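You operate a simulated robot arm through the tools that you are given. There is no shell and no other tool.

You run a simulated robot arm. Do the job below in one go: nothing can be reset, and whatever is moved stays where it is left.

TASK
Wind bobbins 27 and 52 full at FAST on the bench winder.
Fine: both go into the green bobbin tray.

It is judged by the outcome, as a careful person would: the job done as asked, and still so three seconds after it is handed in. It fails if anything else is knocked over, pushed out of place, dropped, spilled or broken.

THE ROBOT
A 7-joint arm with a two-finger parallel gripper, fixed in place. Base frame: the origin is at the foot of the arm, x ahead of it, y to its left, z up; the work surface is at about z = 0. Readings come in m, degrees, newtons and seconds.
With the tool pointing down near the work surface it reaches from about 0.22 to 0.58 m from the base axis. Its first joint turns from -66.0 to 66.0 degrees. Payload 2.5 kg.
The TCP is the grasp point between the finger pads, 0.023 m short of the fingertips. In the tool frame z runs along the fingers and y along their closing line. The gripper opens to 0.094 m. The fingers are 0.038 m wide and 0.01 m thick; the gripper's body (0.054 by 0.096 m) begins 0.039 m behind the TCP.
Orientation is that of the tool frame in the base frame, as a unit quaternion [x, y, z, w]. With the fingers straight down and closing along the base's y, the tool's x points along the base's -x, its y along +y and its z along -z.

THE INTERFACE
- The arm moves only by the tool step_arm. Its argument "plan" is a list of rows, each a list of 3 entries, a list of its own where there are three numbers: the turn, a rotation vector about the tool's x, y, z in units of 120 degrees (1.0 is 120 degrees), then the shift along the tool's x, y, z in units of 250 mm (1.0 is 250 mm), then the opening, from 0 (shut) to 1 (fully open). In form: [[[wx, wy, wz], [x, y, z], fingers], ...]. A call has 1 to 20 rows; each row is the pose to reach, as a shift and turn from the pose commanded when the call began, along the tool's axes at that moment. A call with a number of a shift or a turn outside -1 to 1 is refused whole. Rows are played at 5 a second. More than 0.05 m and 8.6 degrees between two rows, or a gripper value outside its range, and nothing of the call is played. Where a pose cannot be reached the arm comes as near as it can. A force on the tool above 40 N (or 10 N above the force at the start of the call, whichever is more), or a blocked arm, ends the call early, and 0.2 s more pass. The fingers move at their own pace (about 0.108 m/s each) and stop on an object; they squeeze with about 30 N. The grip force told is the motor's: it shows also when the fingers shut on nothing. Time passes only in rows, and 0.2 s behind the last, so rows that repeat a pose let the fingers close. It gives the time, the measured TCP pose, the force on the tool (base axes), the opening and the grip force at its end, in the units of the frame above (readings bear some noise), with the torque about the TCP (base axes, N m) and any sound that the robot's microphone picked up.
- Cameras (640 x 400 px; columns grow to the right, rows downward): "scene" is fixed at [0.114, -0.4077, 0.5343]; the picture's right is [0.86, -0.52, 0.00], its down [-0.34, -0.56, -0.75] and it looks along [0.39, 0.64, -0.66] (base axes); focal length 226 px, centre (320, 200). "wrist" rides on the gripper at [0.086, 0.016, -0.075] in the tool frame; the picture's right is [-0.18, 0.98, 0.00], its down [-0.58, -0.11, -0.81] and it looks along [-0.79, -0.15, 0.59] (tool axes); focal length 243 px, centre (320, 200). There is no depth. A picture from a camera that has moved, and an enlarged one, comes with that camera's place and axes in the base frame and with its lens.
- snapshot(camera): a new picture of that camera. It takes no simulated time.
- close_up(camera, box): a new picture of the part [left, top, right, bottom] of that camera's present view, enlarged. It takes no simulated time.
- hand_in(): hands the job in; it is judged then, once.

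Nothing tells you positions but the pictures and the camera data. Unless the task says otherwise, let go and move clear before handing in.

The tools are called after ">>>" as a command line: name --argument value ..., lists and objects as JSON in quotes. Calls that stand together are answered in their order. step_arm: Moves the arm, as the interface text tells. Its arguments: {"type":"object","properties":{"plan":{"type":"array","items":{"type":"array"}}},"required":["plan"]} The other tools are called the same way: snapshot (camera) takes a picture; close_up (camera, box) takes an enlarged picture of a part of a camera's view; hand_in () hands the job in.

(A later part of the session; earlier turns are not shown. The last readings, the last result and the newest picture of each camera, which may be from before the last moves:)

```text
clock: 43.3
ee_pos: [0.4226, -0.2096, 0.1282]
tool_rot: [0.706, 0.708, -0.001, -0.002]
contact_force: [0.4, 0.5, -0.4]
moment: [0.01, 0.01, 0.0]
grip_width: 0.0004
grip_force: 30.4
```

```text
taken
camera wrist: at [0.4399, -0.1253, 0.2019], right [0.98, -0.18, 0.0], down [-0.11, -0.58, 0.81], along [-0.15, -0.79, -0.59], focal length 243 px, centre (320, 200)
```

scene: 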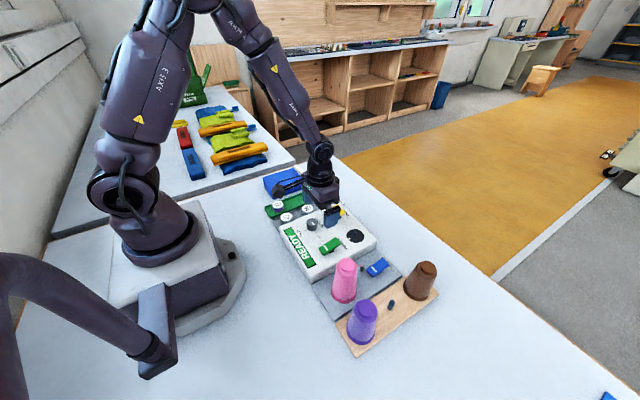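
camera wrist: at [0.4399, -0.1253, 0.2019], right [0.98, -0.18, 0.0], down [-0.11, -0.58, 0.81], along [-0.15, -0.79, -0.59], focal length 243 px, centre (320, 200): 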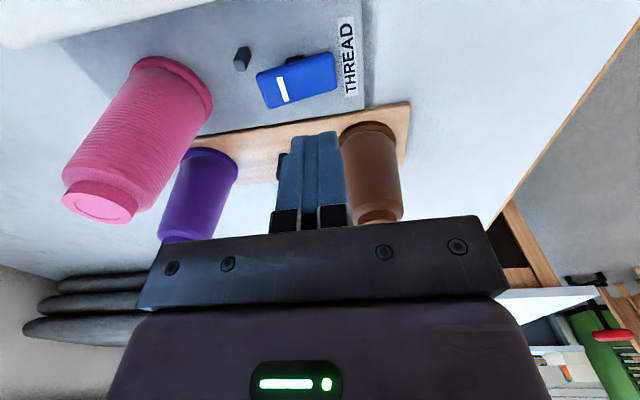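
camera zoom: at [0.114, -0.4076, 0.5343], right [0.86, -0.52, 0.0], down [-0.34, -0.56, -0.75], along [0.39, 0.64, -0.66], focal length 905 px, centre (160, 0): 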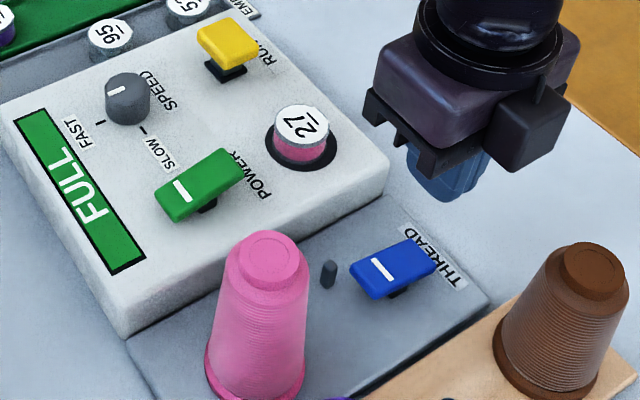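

The thread is cut away and the rocker stays flipped. Next I'll return to the spindle with the fingers open and descend around bobbin 27.

>>> step_arm --plan '[[[0, 0, 0], [0.1, -0.014, -0.02], 0.3], [[0, 0, 0], [0.22, -0.03, -0.02], 0.55], [[0, 0, 0], [0.34, -0.046, -0.02], 0.55], [[0, 0, 0], [0.402, -0.054, 0], 0.55], [[0, 0, 0], [0.402, -0.054, 0], 0.55]]'

>>> snapshot --camera "wrist"

>>> close_up --camera "scene" --box '[320, 190, 420, 260]'

```text
clock: 44.5
ee_pos: [0.4097, -0.1111, 0.1285]
tool_rot: [0.707, 0.707, -0.001, -0.002]
contact_force: [-0.2, 0.8, 0.1]
moment: [-0.01, -0.01, -0.02]
grip_width: 0.0519
grip_force: 0.0
```

```text
taken
camera wrist: at [0.4273, -0.0264, 0.2028], right [0.98, -0.18, 0.0], down [-0.11, -0.58, 0.81], along [-0.15, -0.79, -0.59], focal length 243 px, centre (320, 200)
```

wrist: 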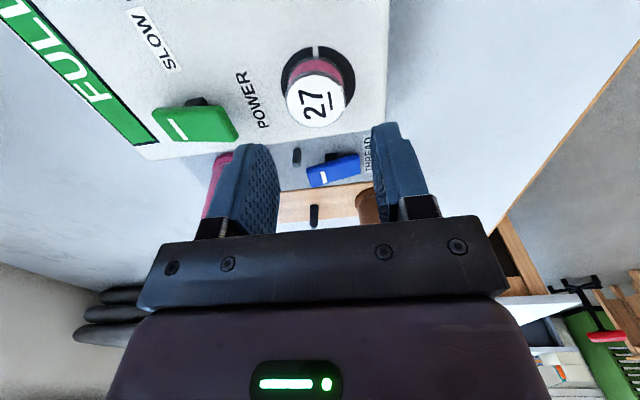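

```text
5.71 times, centred on (370, 225) of scene
camera zoom: at [0.114, -0.4076, 0.5343], right [0.86, -0.52, 0.0], down [-0.34, -0.56, -0.75], along [0.39, 0.64, -0.66], focal length 1292 px, centre (34, 57)
```

zoom: 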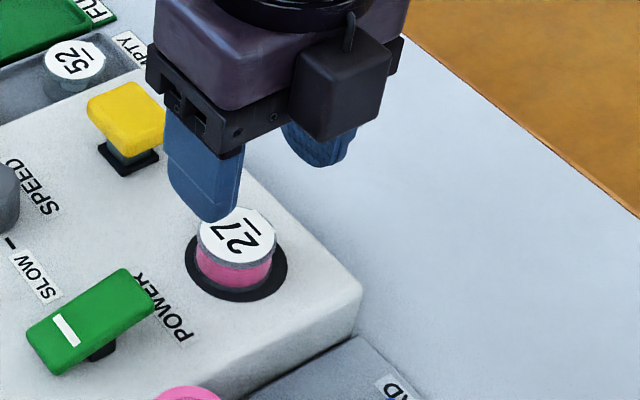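

I'm centred over bobbin 27. I'll descend to the same height as at release and grip.

>>> step_arm --plan '[[[0, 0, 0], [0, 0, 0.06], 0.5], [[0, 0, 0], [0, 0, 0.12], 0.5], [[0, 0, 0], [0, 0, 0.17], 0.5], [[0, 0, 0], [0, 0, 0.2], 0.5], [[0, 0, 0], [0, 0, 0.227], 0.5], [[0, 0, 0], [0, 0, 0.227], 0.5], [[0, 0, 0], [0, 0, 0.227], 0], [[0, 0, 0], [0, 0, 0.227], 0], [[0, 0, 0], [0, 0, 0.227], 0]]'

>>> close_up --camera "scene" --box '[340, 210, 390, 250]'

>>> close_up --camera "wrist" --box '[265, 80, 375, 190]'

```text
clock: 46.5
ee_pos: [0.4088, -0.1101, 0.0713]
tool_rot: [0.707, 0.707, 0.0, -0.001]
contact_force: [1.1, -0.1, 3.0]
moment: [0.0, -0.13, -0.03]
grip_width: 0.0364
grip_force: 30.2
```

```text
10.00 times, centred on (365, 230) of scene
camera zoom: at [0.114, -0.4076, 0.5343], right [0.86, -0.52, 0.0], down [-0.34, -0.56, -0.75], along [0.39, 0.64, -0.66], focal length 2261 px, centre (-130, -100)
```

zoom: 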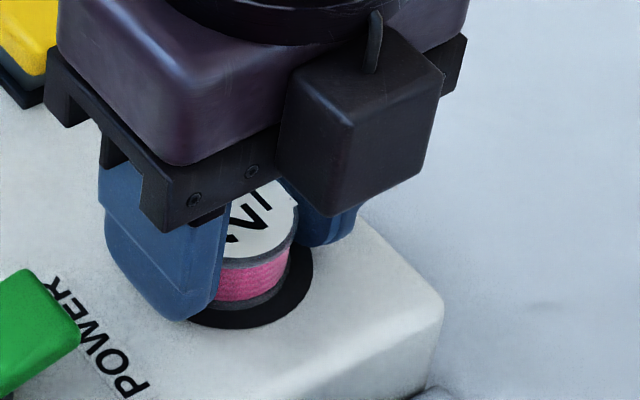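

```text
3.64 times, centred on (320, 135) of wrist
camera zoom: at [0.4261, -0.0248, 0.1454], right [0.98, -0.18, 0.0], down [-0.11, -0.58, 0.81], along [-0.15, -0.79, -0.59], focal length 882 px, centre (320, 436)
```

zoom: 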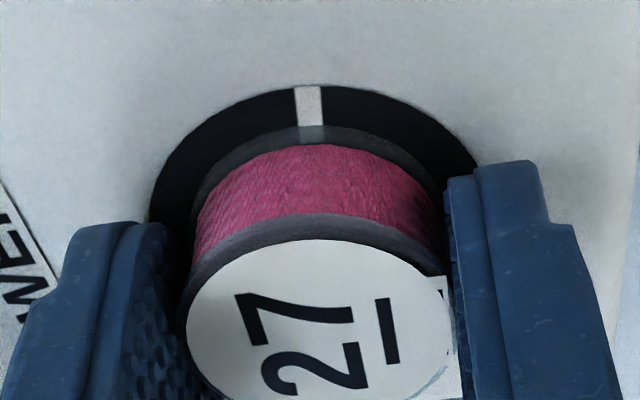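

Bobbin 27 is gripped, and its thread is full and even. I'll lift straight off the peg and carry it toward the green tray.

>>> step_arm --plan '[[[0, 0, 0], [0, 0, -0.04], 0], [[0, 0, 0], [0, 0, -0.1], 0], [[0, 0, 0], [0, 0, -0.17], 0], [[0, 0, 0], [0, 0, -0.24], 0], [[0, 0, 0], [0.1, -0.02, -0.26], 0], [[0, 0, 0], [0.23, -0.05, -0.26], 0], [[0, 0, 0], [0.36, -0.08, -0.26], 0], [[0, 0, 0], [0.49, -0.1, -0.26], 0], [[0, 0, 0], [0.62, -0.13, -0.26], 0], [[0, 0, 0], [0.75, -0.16, -0.26], 0], [[0, 0, 0], [0.87, -0.18, -0.26], 0], [[0, 0, 0], [0.96, -0.199, -0.26], 0], [[0, 0, 0], [0.96, -0.199, -0.26], 0]]'

>>> snapshot --camera "wrist"

>>> close_up --camera "scene" --box '[250, 155, 410, 255]'

```text
clock: 49.3
ee_pos: [0.3591, 0.1284, 0.1335]
tool_rot: [0.706, 0.708, -0.001, -0.002]
contact_force: [0.5, 0.0, -0.6]
moment: [0.01, 0.0, 0.0]
grip_width: 0.0365
grip_force: 29.6
```

```text
taken
camera wrist: at [0.3762, 0.2148, 0.2081], right [0.98, -0.18, 0.0], down [-0.11, -0.58, 0.81], along [-0.15, -0.79, -0.59], focal length 243 px, centre (320, 200)
```

wrist: 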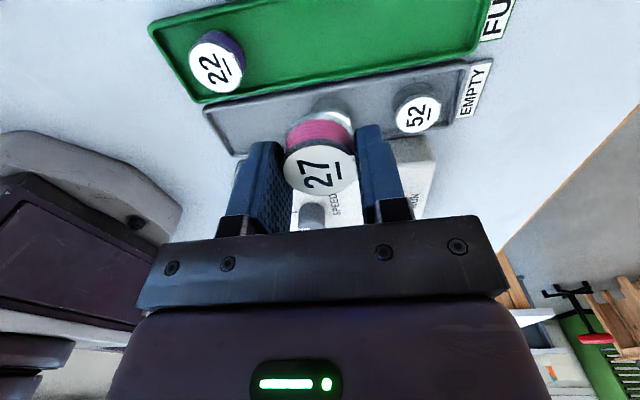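

```text
4.00 times, centred on (330, 205) of scene
camera zoom: at [0.114, -0.4076, 0.5343], right [0.86, -0.52, 0.0], down [-0.34, -0.56, -0.75], along [0.39, 0.64, -0.66], focal length 905 px, centre (280, 180)
```

zoom: 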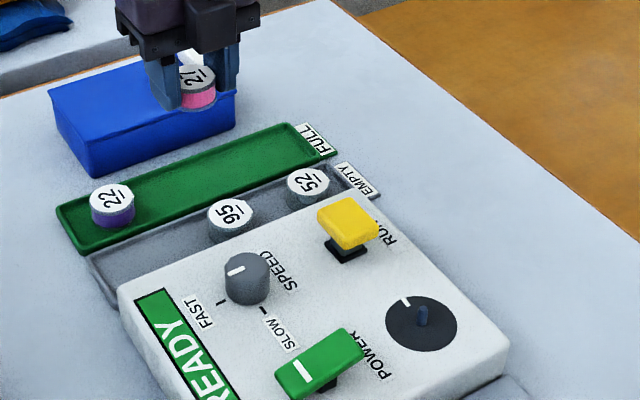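

Bobbin 27 is near the green tray and the display has returned to READY. I'll measure the tray more precisely before lowering.

>>> close_up --camera "wrist" --box '[140, 0, 340, 125]'

>>> close_up --camera "wrist" --box '[300, 0, 500, 125]'

>>> close_up --camera "scene" --box '[260, 180, 350, 236]'

```text
3.20 times, centred on (240, 62) of wrist
camera zoom: at [0.3762, 0.2148, 0.2081], right [0.98, -0.18, 0.0], down [-0.11, -0.58, 0.81], along [-0.15, -0.79, -0.59], focal length 776 px, centre (576, 640)
```

zoom: 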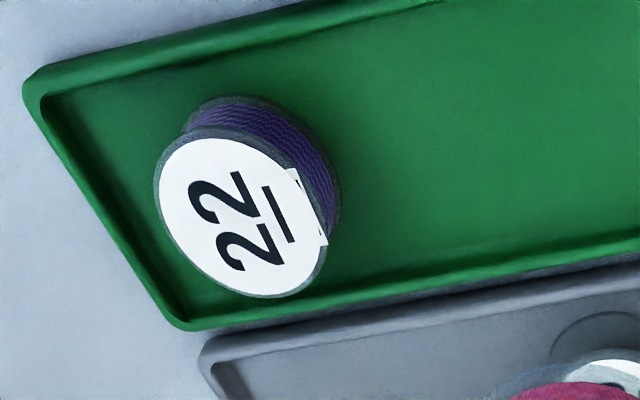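

```text
3.20 times, centred on (400, 62) of wrist
camera zoom: at [0.3762, 0.2148, 0.2081], right [0.98, -0.18, 0.0], down [-0.11, -0.58, 0.81], along [-0.15, -0.79, -0.59], focal length 776 px, centre (64, 640)
```

zoom: 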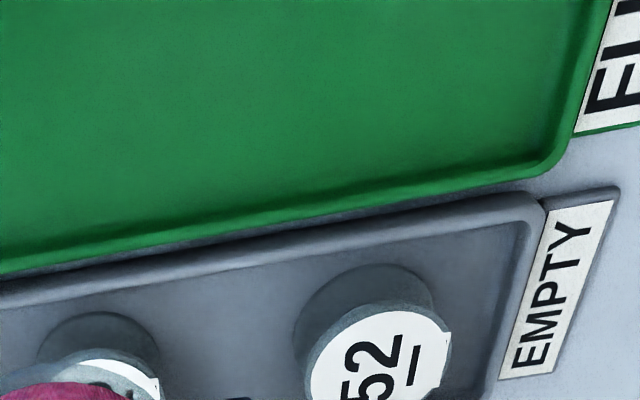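

```text
7.11 times, centred on (305, 208) of scene
camera zoom: at [0.114, -0.4076, 0.5343], right [0.86, -0.52, 0.0], down [-0.34, -0.56, -0.75], along [0.39, 0.64, -0.66], focal length 1608 px, centre (427, 143)
```

zoom: 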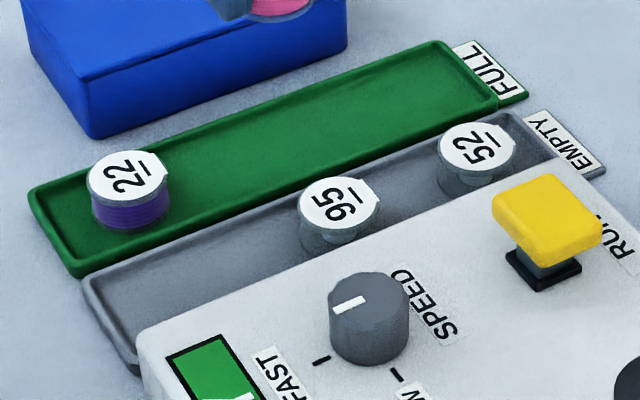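

The green tray's inner y range is about 0.114 to 0.169. I'll place bobbin 27 at (0.359, 0.142), next to 22, and lower it to the floor.

>>> step_arm --plan '[[[0, 0, 0], [0.054, 0, 0], 0], [[0, 0, 0], [0.054, 0, 0.1], 0], [[0, 0, 0], [0.054, 0, 0.2], 0], [[0, 0, 0], [0.054, 0, 0.28], 0], [[0, 0, 0], [0.054, 0, 0.34], 0], [[0, 0, 0], [0.054, 0, 0.38], 0], [[0, 0, 0], [0.054, 0, 0.4], 0], [[0, 0, 0], [0.054, 0, 0.41], 0], [[0, 0, 0], [0.054, 0, 0.41], 0]]'

>>> close_up --camera "scene" --box '[260, 170, 360, 236]'

>>> close_up --camera "wrist" --box '[220, 60, 420, 185]'

```text
clock: 51.3
ee_pos: [0.3604, 0.1438, 0.0317]
tool_rot: [0.706, 0.708, -0.001, -0.002]
contact_force: [0.4, 0.5, 0.0]
moment: [0.01, 0.02, -0.02]
grip_width: 0.0364
grip_force: 29.7
```

```text
6.06 times, centred on (310, 203) of scene
camera zoom: at [0.114, -0.4076, 0.5343], right [0.86, -0.52, 0.0], down [-0.34, -0.56, -0.75], along [0.39, 0.64, -0.66], focal length 1370 px, centre (381, 182)
```

zoom: 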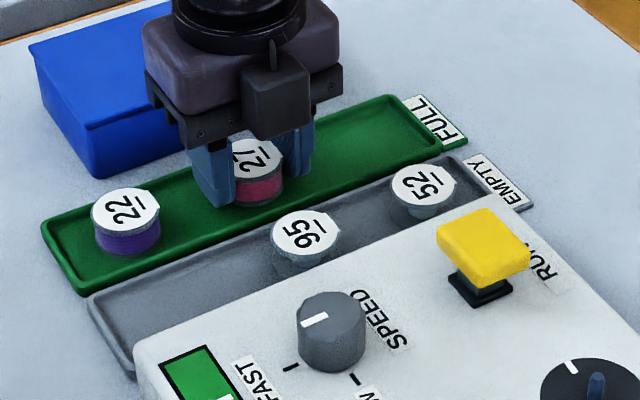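

```text
3.20 times, centred on (320, 122) of wrist
camera zoom: at [0.3779, 0.2289, 0.1073], right [0.98, -0.18, 0.0], down [-0.11, -0.58, 0.81], along [-0.15, -0.79, -0.59], focal length 776 px, centre (320, 448)
```

zoom: 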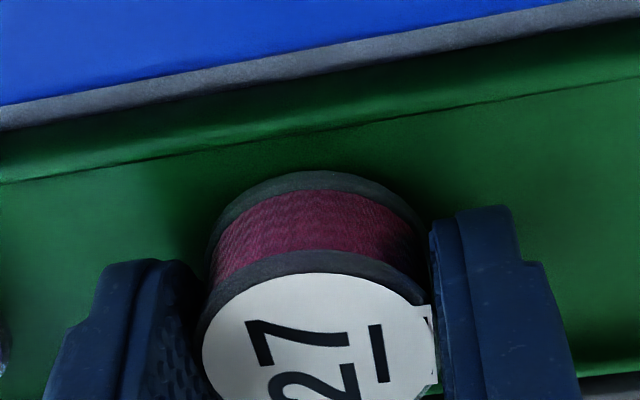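

It's about 2 mm above the floor by my estimate. I'll lower gently until there's light contact.

>>> step_arm --plan '[[[0, 0, 0], [0, 0, 0.004], 0], [[0, 0, 0], [0, 0, 0.008], 0], [[0, 0, 0], [0, 0, 0.008], 0]]'

```text
clock: 52.1
ee_pos: [0.3595, 0.1429, 0.0323]
tool_rot: [0.707, 0.707, 0.0, -0.003]
contact_force: [-0.2, -0.2, 0.1]
moment: [0.0, -0.02, -0.01]
grip_width: 0.0365
grip_force: 30.1
```

The readings are noisy and there's still no contact. I'll go down another 2 mm.

>>> step_arm --plan '[[[0, 0, 0], [0, 0, 0.004], 0], [[0, 0, 0], [0, 0, 0.007], 0], [[0, 0, 0], [0, 0, 0.007], 0]]'

>>> close_up --camera "scene" --box '[275, 185, 325, 220]'

>>> close_up --camera "wrist" --box '[265, 90, 375, 160]'

```text
clock: 52.9
ee_pos: [0.3586, 0.1442, 0.0306]
tool_rot: [0.706, 0.708, 0.002, -0.001]
contact_force: [-1.5, -0.8, 18.7]
moment: [0.02, -0.01, 0.02]
grip_width: 0.0367
grip_force: 30.2
```

```text
11.43 times, centred on (300, 202) of scene
camera zoom: at [0.1139, -0.4077, 0.5343], right [0.86, -0.52, 0.0], down [-0.34, -0.56, -0.75], along [0.39, 0.64, -0.66], focal length 2584 px, centre (549, 171)
```

zoom: 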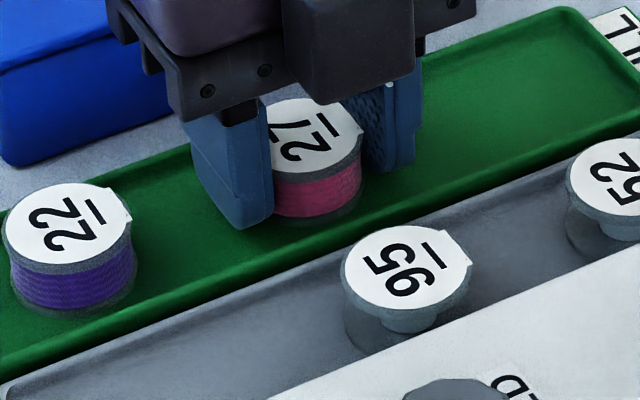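

```text
5.71 times, centred on (320, 125) of wrist
camera zoom: at [0.3768, 0.2284, 0.1044], right [0.98, -0.18, 0.0], down [-0.11, -0.58, 0.8], along [-0.15, -0.79, -0.59], focal length 1386 px, centre (320, 629)
```

zoom: 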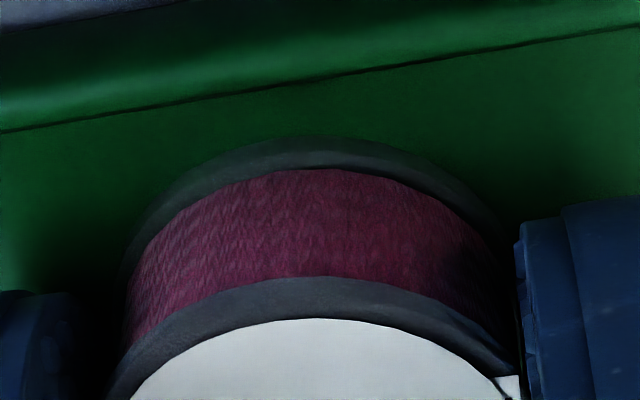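

The bobbin is on the tray floor (19 N contact). I'll release and rise.

>>> step_arm --plan '[[[0, 0, 0], [0, 0, -0.002], 0], [[0, 0, 0], [0, 0, -0.002], 0.5], [[0, 0, 0], [0, 0, -0.002], 0.5], [[0, 0, 0], [0, 0, -0.06], 0.5], [[0, 0, 0], [0, 0, -0.15], 0.5], [[0, 0, 0], [0, 0, -0.27], 0.5], [[0, 0, 0], [0, 0, -0.38], 0.5], [[0, 0, 0], [0, 0, -0.38], 0.5]]'

>>> close_up --camera "scene" --box '[255, 165, 365, 235]'

>>> snapshot --camera "wrist"

```text
clock: 54.7
ee_pos: [0.3606, 0.1412, 0.1248]
tool_rot: [0.706, 0.708, -0.001, -0.001]
contact_force: [0.0, -0.5, 0.1]
moment: [0.0, -0.02, 0.01]
grip_width: 0.0473
grip_force: 0.0
```

```text
5.71 times, centred on (310, 200) of scene
camera zoom: at [0.114, -0.4077, 0.5343], right [0.86, -0.52, 0.0], down [-0.34, -0.56, -0.75], along [0.39, 0.64, -0.66], focal length 1292 px, centre (377, 200)
```

zoom: 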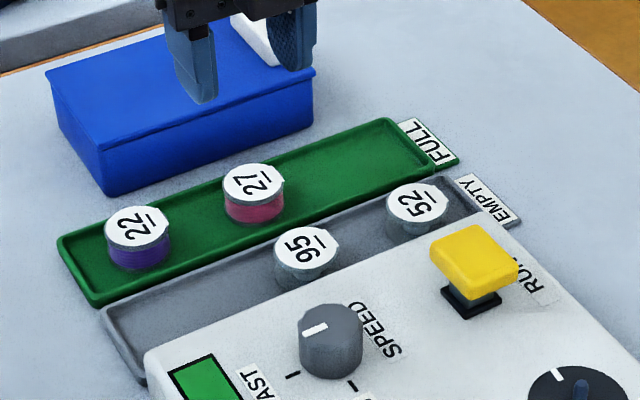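

```text
taken
camera wrist: at [0.3766, 0.228, 0.2001], right [0.98, -0.18, 0.0], down [-0.11, -0.58, 0.81], along [-0.15, -0.79, -0.59], focal length 243 px, centre (320, 200)
```

wrist: 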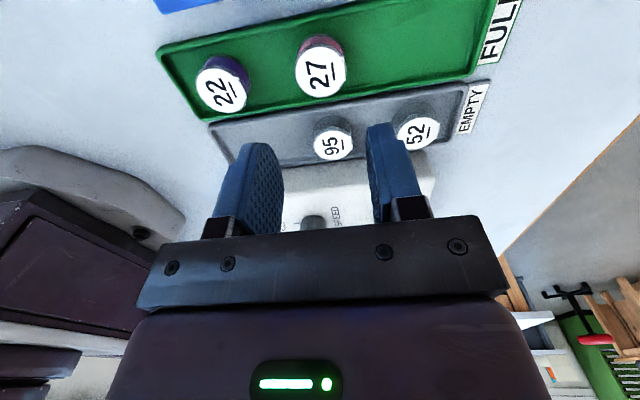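

Bobbin 27 stands in the green tray. Next I'll move above bobbin 52 at about (0.436, 0.075).

>>> step_arm --plan '[[[0, 0, 0], [-0.09, 0.1, 0], 0.46], [[0, 0, 0], [-0.18, 0.2, 0], 0.46], [[0, 0, 0], [-0.263, 0.3, 0], 0.46], [[0, 0, 0], [-0.263, 0.3, 0.03], 0.46], [[0, 0, 0], [-0.263, 0.3, 0.03], 0.46]]'

>>> snapshot --camera "wrist"

>>> close_up --camera "wrist" --box '[240, 40, 400, 140]'

>>> close_up --camera "scene" --box '[290, 165, 370, 220]'

```text
clock: 55.9
ee_pos: [0.4344, 0.078, 0.1166]
tool_rot: [0.706, 0.708, 0.0, -0.002]
contact_force: [0.6, 0.7, 0.1]
moment: [0.01, -0.02, 0.0]
grip_width: 0.043
grip_force: 0.1
```

```text
taken
camera wrist: at [0.4515, 0.1637, 0.1909], right [0.98, -0.18, 0.0], down [-0.11, -0.58, 0.81], along [-0.15, -0.79, -0.59], focal length 243 px, centre (320, 200)
```

wrist: 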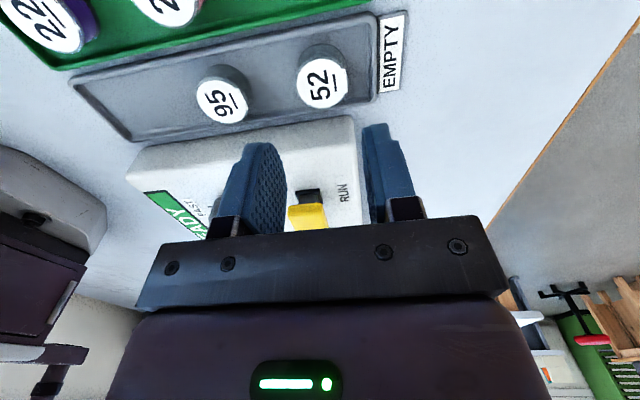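

```text
4.00 times, centred on (320, 90) of wrist
camera zoom: at [0.4515, 0.1637, 0.1909], right [0.98, -0.18, 0.0], down [-0.11, -0.58, 0.81], along [-0.15, -0.79, -0.59], focal length 970 px, centre (320, 640)
```

zoom: 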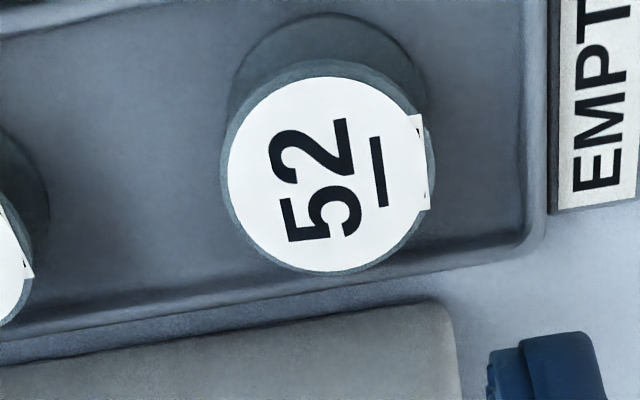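

```text
7.27 times, centred on (330, 192) of scene
camera zoom: at [0.114, -0.4077, 0.5343], right [0.86, -0.52, 0.0], down [-0.34, -0.56, -0.75], along [0.39, 0.64, -0.66], focal length 1645 px, centre (247, 254)
```

zoom: 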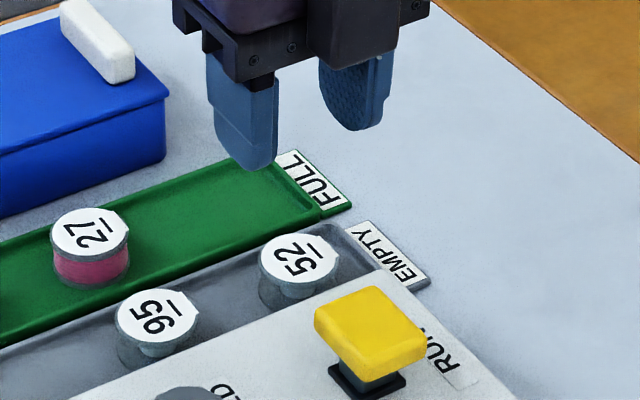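

Bobbin 52 is at (0.4362, 0.0754). I'll correct a couple of millimetres and descend with the 43 mm opening.

>>> step_arm --plan '[[[0, 0, 0], [-0.012, 0.007, 0.05], 0.46], [[0, 0, 0], [-0.012, 0.007, 0.13], 0.46], [[0, 0, 0], [-0.012, 0.007, 0.2], 0.46], [[0, 0, 0], [-0.012, 0.007, 0.26], 0.46], [[0, 0, 0], [-0.012, 0.007, 0.31], 0.46], [[0, 0, 0], [-0.012, 0.007, 0.335], 0.46], [[0, 0, 0], [-0.012, 0.007, 0.35], 0.46], [[0, 0, 0], [-0.012, 0.007, 0.35], 0.46]]'

>>> close_up --camera "wrist" --box '[220, 60, 420, 185]'

>>> close_up --camera "scene" --box '[290, 165, 370, 220]'

```text
clock: 57.7
ee_pos: [0.4363, 0.0745, 0.0294]
tool_rot: [0.706, 0.708, 0.0, -0.002]
contact_force: [0.2, -0.7, -0.1]
moment: [0.0, 0.0, 0.0]
grip_width: 0.043
grip_force: 0.1
```

```text
3.20 times, centred on (320, 122) of wrist
camera zoom: at [0.4529, 0.1607, 0.1038], right [0.98, -0.18, 0.0], down [-0.11, -0.58, 0.81], along [-0.15, -0.79, -0.59], focal length 776 px, centre (320, 448)
```

zoom: 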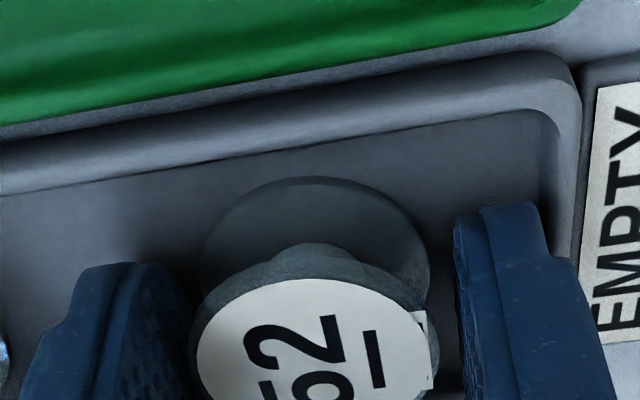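

```text
7.27 times, centred on (330, 192) of scene
camera zoom: at [0.114, -0.4077, 0.5343], right [0.86, -0.52, 0.0], down [-0.34, -0.56, -0.75], along [0.39, 0.64, -0.66], focal length 1645 px, centre (247, 254)
```

zoom: 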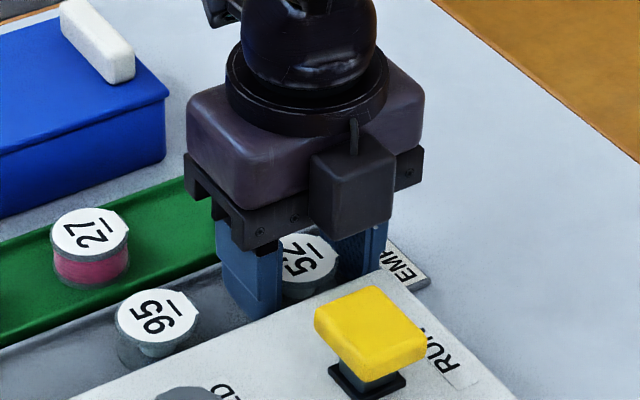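

The fingers straddle 52 cleanly. I'll close and lift.

>>> step_arm --plan '[[[0, 0, 0], [0, 0, 0], 0], [[0, 0, 0], [0, 0, 0], 0], [[0, 0, 0], [0, 0, 0], 0], [[0, 0, 0], [0, 0, -0.03], 0], [[0, 0, 0], [0, 0, -0.1], 0], [[0, 0, 0], [0, 0, -0.2], 0], [[0, 0, 0], [0, 0, -0.32], 0], [[0, 0, 0], [0, 0, -0.42], 0], [[0, 0, 0], [0, 0, -0.42], 0]]'

>>> close_up --camera "wrist" --box '[220, 60, 420, 185]'

>>> close_up --camera "scene" --box '[270, 145, 370, 215]'

```text
clock: 59.7
ee_pos: [0.4363, 0.0727, 0.1322]
tool_rot: [0.707, 0.708, -0.001, -0.002]
contact_force: [-0.6, -0.6, -0.8]
moment: [0.0, -0.04, 0.01]
grip_width: 0.0367
grip_force: 30.3
```

```text
3.20 times, centred on (320, 122) of wrist
camera zoom: at [0.4523, 0.159, 0.2078], right [0.98, -0.18, 0.0], down [-0.11, -0.58, 0.81], along [-0.15, -0.79, -0.59], focal length 776 px, centre (320, 448)
```

zoom: 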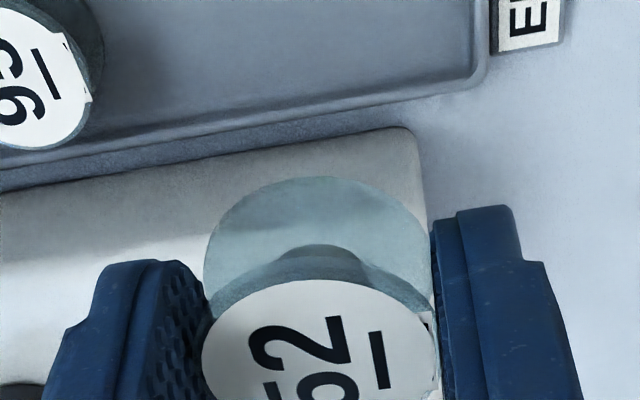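

```text
5.71 times, centred on (320, 180) of scene
camera zoom: at [0.114, -0.4077, 0.5343], right [0.86, -0.52, 0.0], down [-0.34, -0.56, -0.75], along [0.39, 0.64, -0.66], focal length 1292 px, centre (320, 314)
```

zoom: 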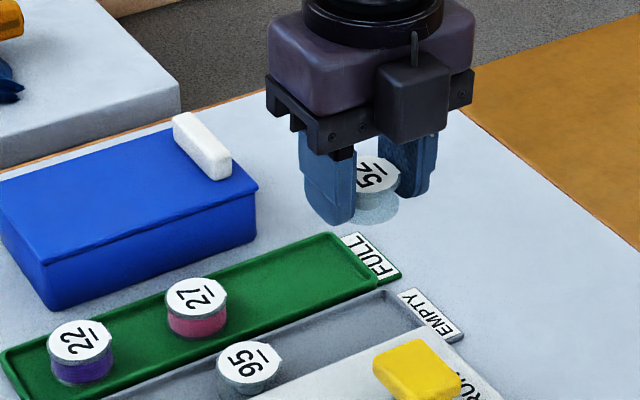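

Bobbin 52 is held well. I'll carry it over to the spindle.

>>> step_arm --plan '[[[0, 0, 0], [-0.1, -0.014, 0], 0], [[0, 0, 0], [-0.21, -0.03, 0], 0], [[0, 0, 0], [-0.32, -0.046, 0], 0], [[0, 0, 0], [-0.43, -0.062, 0], 0], [[0, 0, 0], [-0.54, -0.078, 0], 0], [[0, 0, 0], [-0.64, -0.093, 0], 0], [[0, 0, 0], [-0.735, -0.107, 0], 0], [[0, 0, 0], [-0.735, -0.107, 0.06], 0], [[0, 0, 0], [-0.735, -0.107, 0.12], 0], [[0, 0, 0], [-0.735, -0.107, 0.16], 0], [[0, 0, 0], [-0.735, -0.107, 0.185], 0], [[0, 0, 0], [-0.735, -0.107, 0.185], 0]]'

>>> close_up --camera "scene" --box '[345, 215, 375, 246]'

>>> close_up --camera "wrist" --box '[265, 70, 375, 140]'

>>> close_up --camera "wrist" --box '[265, 110, 375, 210]'

```text
clock: 62.3
ee_pos: [0.4114, -0.1102, 0.0881]
tool_rot: [0.707, 0.707, 0.0, -0.001]
contact_force: [0.1, 0.3, 0.0]
moment: [-0.04, 0.01, -0.02]
grip_width: 0.0367
grip_force: 29.9
```

```text
12.90 times, centred on (360, 230) of scene
camera zoom: at [0.114, -0.4077, 0.5343], right [0.86, -0.52, 0.0], down [-0.34, -0.56, -0.75], along [0.39, 0.64, -0.66], focal length 2918 px, centre (-196, -194)
```

zoom: 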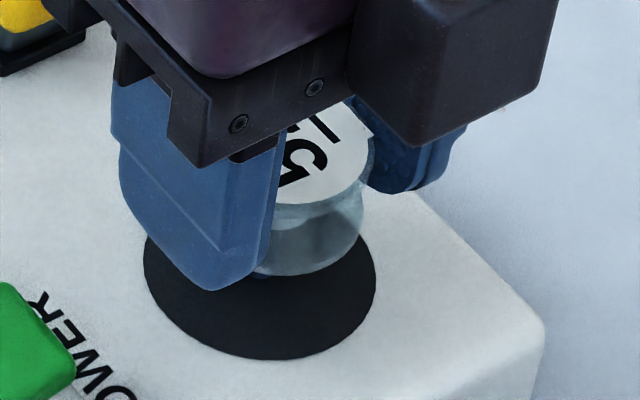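

```text
5.71 times, centred on (320, 105) of wrist
camera zoom: at [0.4285, -0.0241, 0.1624], right [0.98, -0.18, 0.0], down [-0.11, -0.58, 0.81], along [-0.15, -0.79, -0.59], focal length 1386 px, centre (320, 743)
```

zoom: 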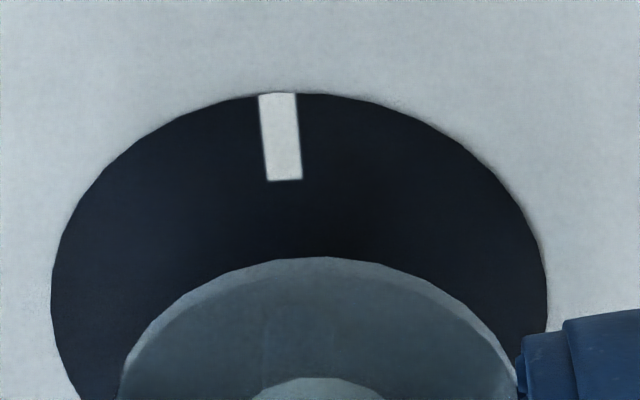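

```text
4.00 times, centred on (320, 160) of wrist
camera zoom: at [0.4285, -0.0241, 0.1624], right [0.98, -0.18, 0.0], down [-0.11, -0.58, 0.81], along [-0.15, -0.79, -0.59], focal length 970 px, centre (320, 360)
```

zoom: 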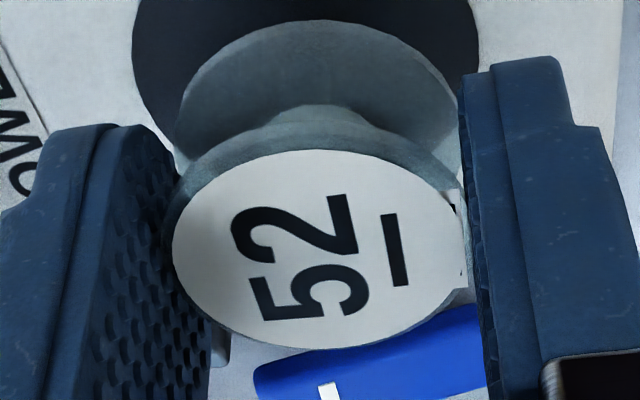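

The bobbin is about 1.8 mm too far in +x and 1 mm in +y relative to the peg. I'll correct and recheck.

>>> step_arm --plan '[[[0, 0, 0], [-0.003, -0.0072, 0], 0], [[0, 0, 0], [-0.003, -0.0072, 0], 0], [[0, 0, 0], [-0.003, -0.0072, 0], 0]]'

>>> close_up --camera "scene" --box '[345, 215, 375, 246]'

>>> close_up --camera "wrist" --box '[265, 70, 375, 140]'

```text
clock: 63.1
ee_pos: [0.4094, -0.1115, 0.0878]
tool_rot: [0.707, 0.708, -0.001, -0.002]
contact_force: [-0.2, 0.1, -0.9]
moment: [0.0, 0.02, 0.02]
grip_width: 0.0366
grip_force: 29.6
```

```text
12.90 times, centred on (360, 230) of scene
camera zoom: at [0.114, -0.4077, 0.5343], right [0.86, -0.52, 0.0], down [-0.34, -0.56, -0.75], along [0.39, 0.64, -0.66], focal length 2918 px, centre (-196, -194)
```

zoom: 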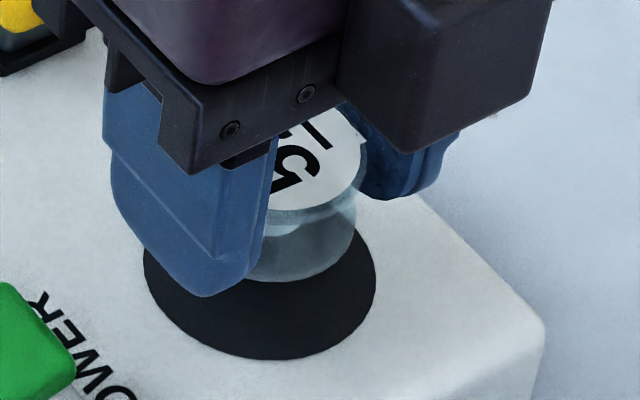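

```text
5.71 times, centred on (320, 105) of wrist
camera zoom: at [0.426, -0.0248, 0.1627], right [0.98, -0.18, 0.0], down [-0.11, -0.58, 0.81], along [-0.15, -0.79, -0.59], focal length 1386 px, centre (320, 743)
```

zoom: 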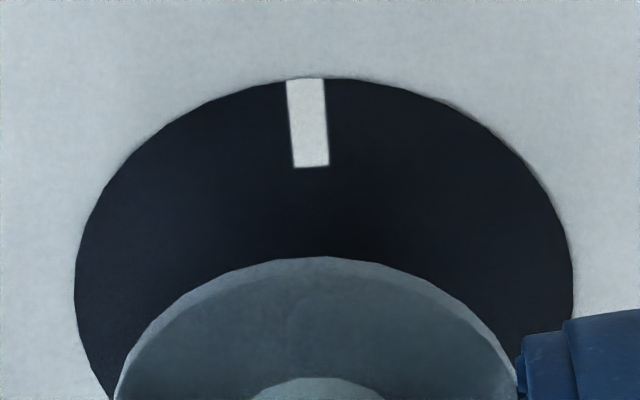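

It's aligned within 1 mm in both views. I'll lower onto the peg in small steps.

>>> step_arm --plan '[[[0, 0, 0], [0, 0, 0.01], 0], [[0, 0, 0], [0, 0, 0.02], 0], [[0, 0, 0], [0, 0, 0.03], 0], [[0, 0, 0], [0, 0, 0.04], 0], [[0, 0, 0], [0, 0, 0.05], 0], [[0, 0, 0], [0, 0, 0.057], 0], [[0, 0, 0], [0, 0, 0.057], 0]]'

>>> close_up --camera "scene" --box '[345, 215, 375, 246]'

>>> close_up --camera "wrist" --box '[265, 80, 375, 150]'

```text
clock: 64.7
ee_pos: [0.4079, -0.1107, 0.0725]
tool_rot: [0.707, 0.707, -0.001, -0.001]
contact_force: [-0.3, 0.4, -0.3]
moment: [-0.02, 0.0, 0.01]
grip_width: 0.0367
grip_force: 30.2
```

```text
12.90 times, centred on (360, 230) of scene
camera zoom: at [0.114, -0.4077, 0.5343], right [0.86, -0.52, 0.0], down [-0.34, -0.56, -0.75], along [0.39, 0.64, -0.66], focal length 2918 px, centre (-196, -194)
```

zoom: 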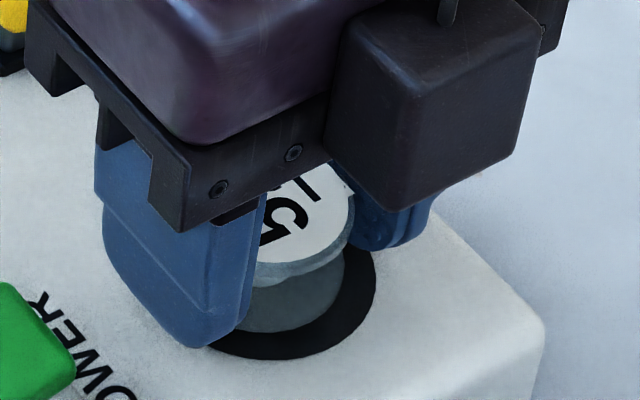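

```text
5.71 times, centred on (320, 115) of wrist
camera zoom: at [0.4246, -0.0254, 0.1479], right [0.98, -0.18, 0.0], down [-0.11, -0.58, 0.81], along [-0.15, -0.79, -0.59], focal length 1386 px, centre (320, 686)
```

zoom: 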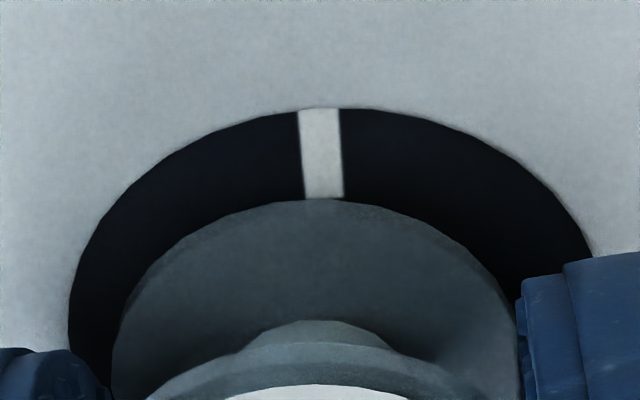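

The bobbin is on the peg but still about 4 mm up and drifting 1 mm in -x. I'll correct slightly and seat it.

>>> step_arm --plan '[[[0, 0, 0], [0, 0.004, 0.004], 0], [[0, 0, 0], [0, 0.004, 0.01], 0], [[0, 0, 0], [0, 0.004, 0.014], 0], [[0, 0, 0], [0, 0.004, 0.014], 0]]'

>>> close_up --camera "scene" --box '[345, 215, 375, 246]'

>>> close_up --camera "wrist" --box '[265, 80, 375, 150]'

```text
clock: 65.7
ee_pos: [0.4076, -0.1112, 0.0698]
tool_rot: [0.707, 0.708, 0.0, -0.002]
contact_force: [-4.4, 3.2, 15.7]
moment: [0.04, 0.02, 0.01]
grip_width: 0.0366
grip_force: 30.4
```

```text
12.90 times, centred on (360, 230) of scene
camera zoom: at [0.1139, -0.4076, 0.5343], right [0.86, -0.52, 0.0], down [-0.34, -0.56, -0.75], along [0.39, 0.64, -0.66], focal length 2918 px, centre (-196, -194)
```

zoom: 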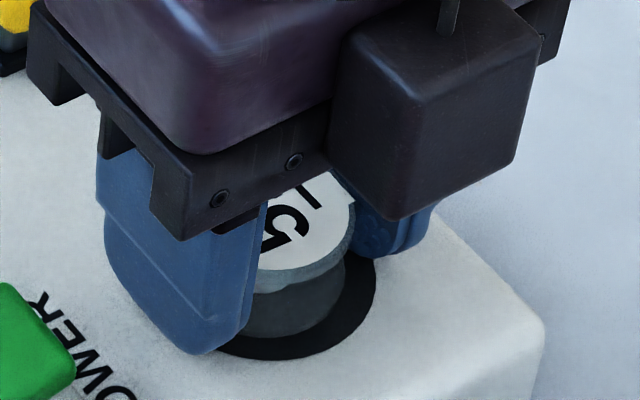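

```text
5.71 times, centred on (320, 115) of wrist
camera zoom: at [0.4255, -0.025, 0.1445], right [0.98, -0.18, 0.0], down [-0.11, -0.58, 0.8], along [-0.15, -0.79, -0.59], focal length 1386 px, centre (320, 686)
```

zoom: 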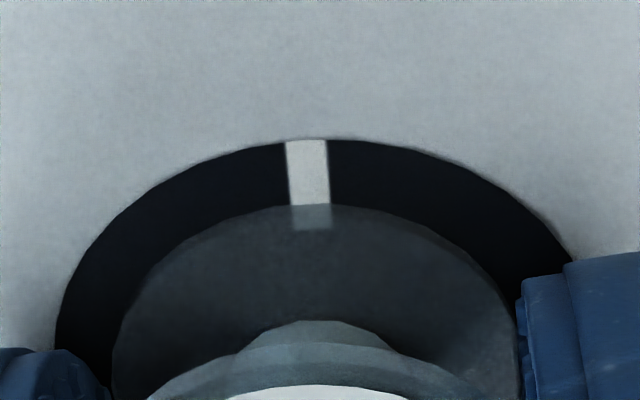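

It's seated (16 N axial, small side load from the peg). I'll relieve the side load, release and rise.

>>> step_arm --plan '[[[0, 0, 0], [0.003, -0.002, -0.001], 0], [[0, 0, 0], [0.003, -0.002, -0.001], 0]]'

>>> close_up --camera "wrist" --box '[265, 80, 375, 150]'

```text
clock: 66.3
ee_pos: [0.4084, -0.1096, 0.0695]
tool_rot: [0.707, 0.707, 0.001, 0.001]
contact_force: [2.9, -4.4, 15.5]
moment: [0.05, -0.04, -0.04]
grip_width: 0.0367
grip_force: 30.3
```

```text
5.71 times, centred on (320, 115) of wrist
camera zoom: at [0.4253, -0.0245, 0.1441], right [0.98, -0.18, 0.0], down [-0.11, -0.58, 0.81], along [-0.15, -0.79, -0.59], focal length 1386 px, centre (320, 686)
```

zoom: 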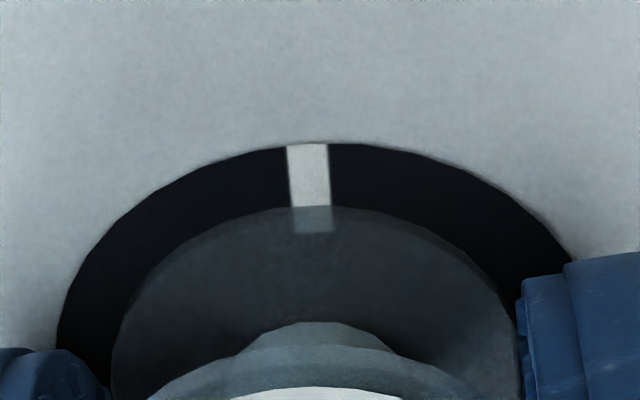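

The side load only reversed sign, so it's seated with friction. I'll open and rise.

>>> step_arm --plan '[[[0, 0, 0], [-0.001, 0, -0.002], 0.5], [[0, 0, 0], [-0.001, 0, -0.002], 0.55], [[0, 0, 0], [-0.001, 0, -0.05], 0.55], [[0, 0, 0], [-0.001, 0, -0.14], 0.55], [[0, 0, 0], [-0.001, 0, -0.26], 0.55], [[0, 0, 0], [-0.001, 0, -0.26], 0.55]]'

>>> close_up --camera "scene" --box '[320, 190, 420, 260]'

>>> snapshot --camera "wrist"

```text
clock: 67.7
ee_pos: [0.407, -0.111, 0.1342]
tool_rot: [0.707, 0.707, -0.001, -0.002]
contact_force: [0.3, 0.2, 0.4]
moment: [0.01, -0.01, -0.03]
grip_width: 0.0515
grip_force: 0.0
```

```text
5.71 times, centred on (370, 225) of scene
camera zoom: at [0.114, -0.4076, 0.5343], right [0.86, -0.52, 0.0], down [-0.34, -0.56, -0.75], along [0.39, 0.64, -0.66], focal length 1292 px, centre (34, 57)
```

zoom: 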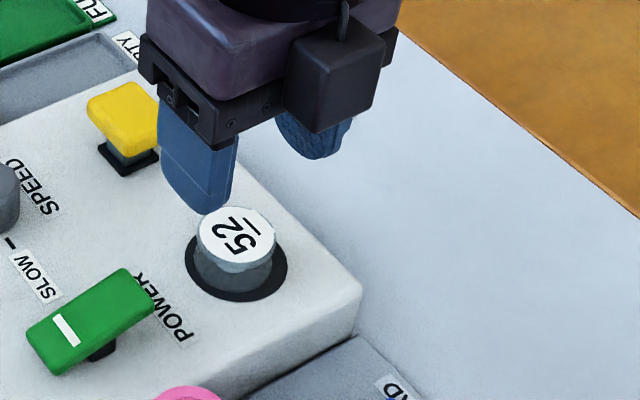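

```text
taken
camera wrist: at [0.4244, -0.0249, 0.2081], right [0.98, -0.18, 0.0], down [-0.11, -0.58, 0.81], along [-0.15, -0.79, -0.59], focal length 243 px, centre (320, 200)
```

wrist: 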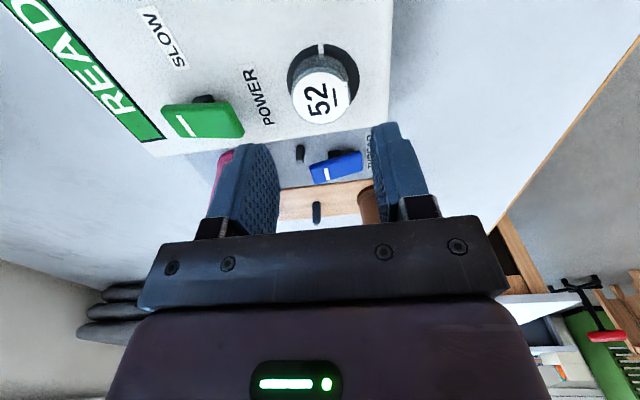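

Bobbin 52 is seated upright and the display shows READY. Next I'll flip THREAD back on by pressing the white-marked end, staying clear of the guide pin.

>>> step_arm --plan '[[[0, 0, 0], [-0.1, -0.02, 0], 0.2], [[0, 0, 0], [-0.21, -0.04, 0], 0], [[0, 0, 0], [-0.33, -0.06, 0], 0], [[0, 0, 0], [-0.44, -0.084, 0], 0], [[0, 0, 0], [-0.44, -0.084, 0.08], 0], [[0, 0, 0], [-0.44, -0.084, 0.14], 0], [[0, 0, 0], [-0.44, -0.084, 0.14], 0]]'

>>> snapshot --camera "wrist"

>>> close_up --camera "wrist" --box '[240, 60, 400, 160]'

>>> close_up --camera "scene" --box '[320, 220, 420, 290]'

```text
clock: 69.3
ee_pos: [0.3885, -0.2202, 0.1021]
tool_rot: [0.707, 0.707, 0.0, -0.002]
contact_force: [0.5, -0.8, 0.3]
moment: [-0.03, -0.03, 0.01]
grip_width: 0.0
grip_force: 29.6
```

```text
taken
camera wrist: at [0.4048, -0.135, 0.1757], right [0.98, -0.18, 0.0], down [-0.11, -0.58, 0.81], along [-0.15, -0.79, -0.59], focal length 243 px, centre (320, 200)
```

wrist: 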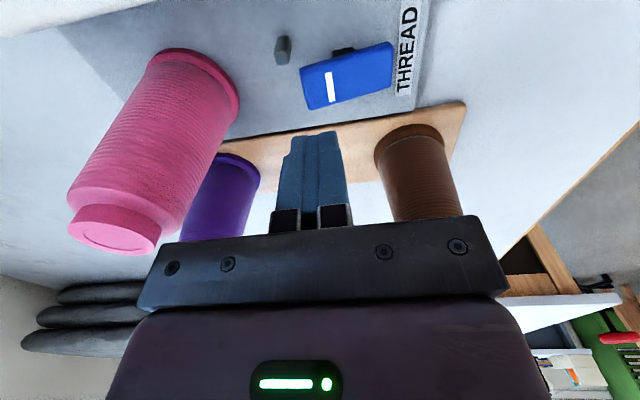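

```text
4.00 times, centred on (320, 110) of wrist
camera zoom: at [0.4048, -0.135, 0.1757], right [0.98, -0.18, 0.0], down [-0.11, -0.58, 0.81], along [-0.15, -0.79, -0.59], focal length 970 px, centre (320, 560)
```

zoom: 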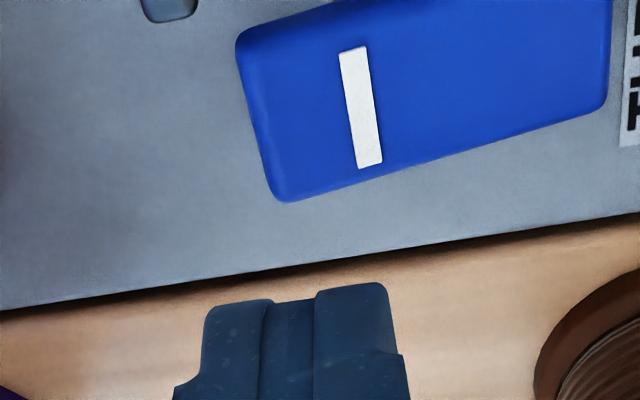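

```text
5.71 times, centred on (370, 255) of scene
camera zoom: at [0.114, -0.4077, 0.5343], right [0.86, -0.52, 0.0], down [-0.34, -0.56, -0.75], along [0.39, 0.64, -0.66], focal length 1292 px, centre (34, -114)
```

zoom: 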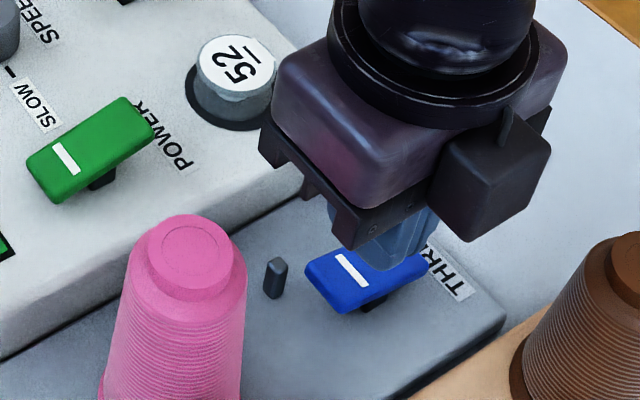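

I'm over the raised white end and clear of the pin by a few millimetres. I'll press it in small steps.

>>> step_arm --plan '[[[0, 0, 0], [-0.01, 0, 0.08], 0], [[0, 0, 0], [-0.01, 0, 0.15], 0], [[0, 0, 0], [-0.01, 0, 0.17], 0], [[0, 0, 0], [-0.01, 0, 0.185], 0], [[0, 0, 0], [-0.01, 0, 0.2], 0], [[0, 0, 0], [-0.01, 0, 0.21], 0]]'

>>> close_up --camera "scene" --box '[320, 220, 420, 290]'

```text
clock: 70.5
ee_pos: [0.3869, -0.2236, 0.0548]
tool_rot: [0.707, 0.707, 0.0, -0.003]
contact_force: [-4.7, 2.7, 10.4]
moment: [0.05, -0.02, 0.04]
grip_width: 0.0002
grip_force: 30.0
stopped in row 6: the force on the tool passed its limit at 50 N (the readings are from after the stop); the commanded pose is now the measured one
```

```text
5.71 times, centred on (370, 255) of scene
camera zoom: at [0.114, -0.4076, 0.5343], right [0.86, -0.52, 0.0], down [-0.34, -0.56, -0.75], along [0.39, 0.64, -0.66], focal length 1292 px, centre (34, -114)
```

zoom: 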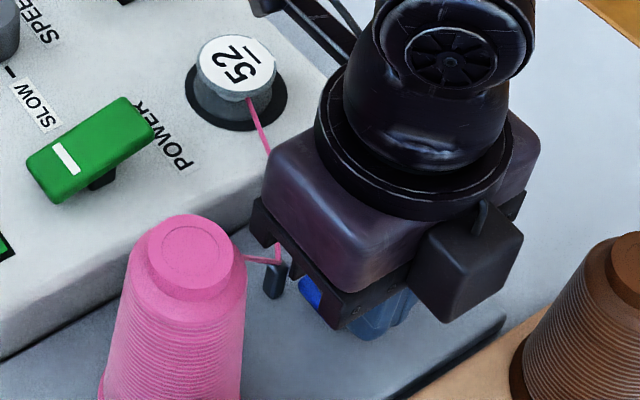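

The thread is back on and attached to bobbin 52. I'll rise and check the winder.

>>> step_arm --plan '[[[0, 0, 0], [0, 0, -0.04], 0], [[0, 0, 0], [0, 0, -0.14], 0], [[0, 0, 0], [0, 0, -0.24], 0], [[0, 0, 0], [0, 0, -0.32], 0], [[0, 0, 0], [0, 0, -0.32], 0]]'

>>> close_up --camera "scene" --box '[270, 195, 430, 295]'

```text
clock: 71.7
ee_pos: [0.3843, -0.2241, 0.1314]
tool_rot: [0.706, 0.708, 0.0, -0.003]
contact_force: [-0.1, 0.5, 0.4]
moment: [0.01, -0.01, 0.0]
grip_width: 0.0
grip_force: 29.8
```

```text
4.00 times, centred on (350, 245) of scene
camera zoom: at [0.114, -0.4076, 0.5343], right [0.86, -0.52, 0.0], down [-0.34, -0.56, -0.75], along [0.39, 0.64, -0.66], focal length 905 px, centre (200, 20)
```

zoom: 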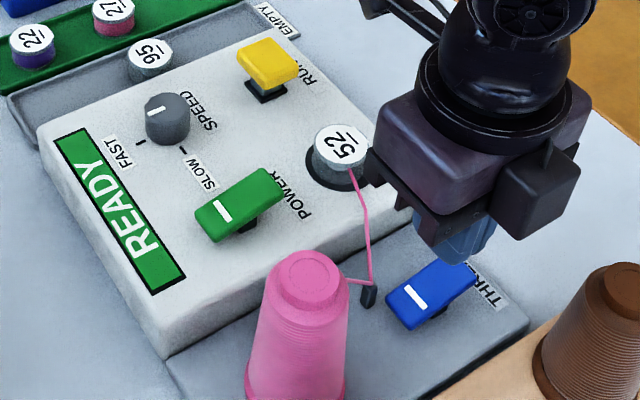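

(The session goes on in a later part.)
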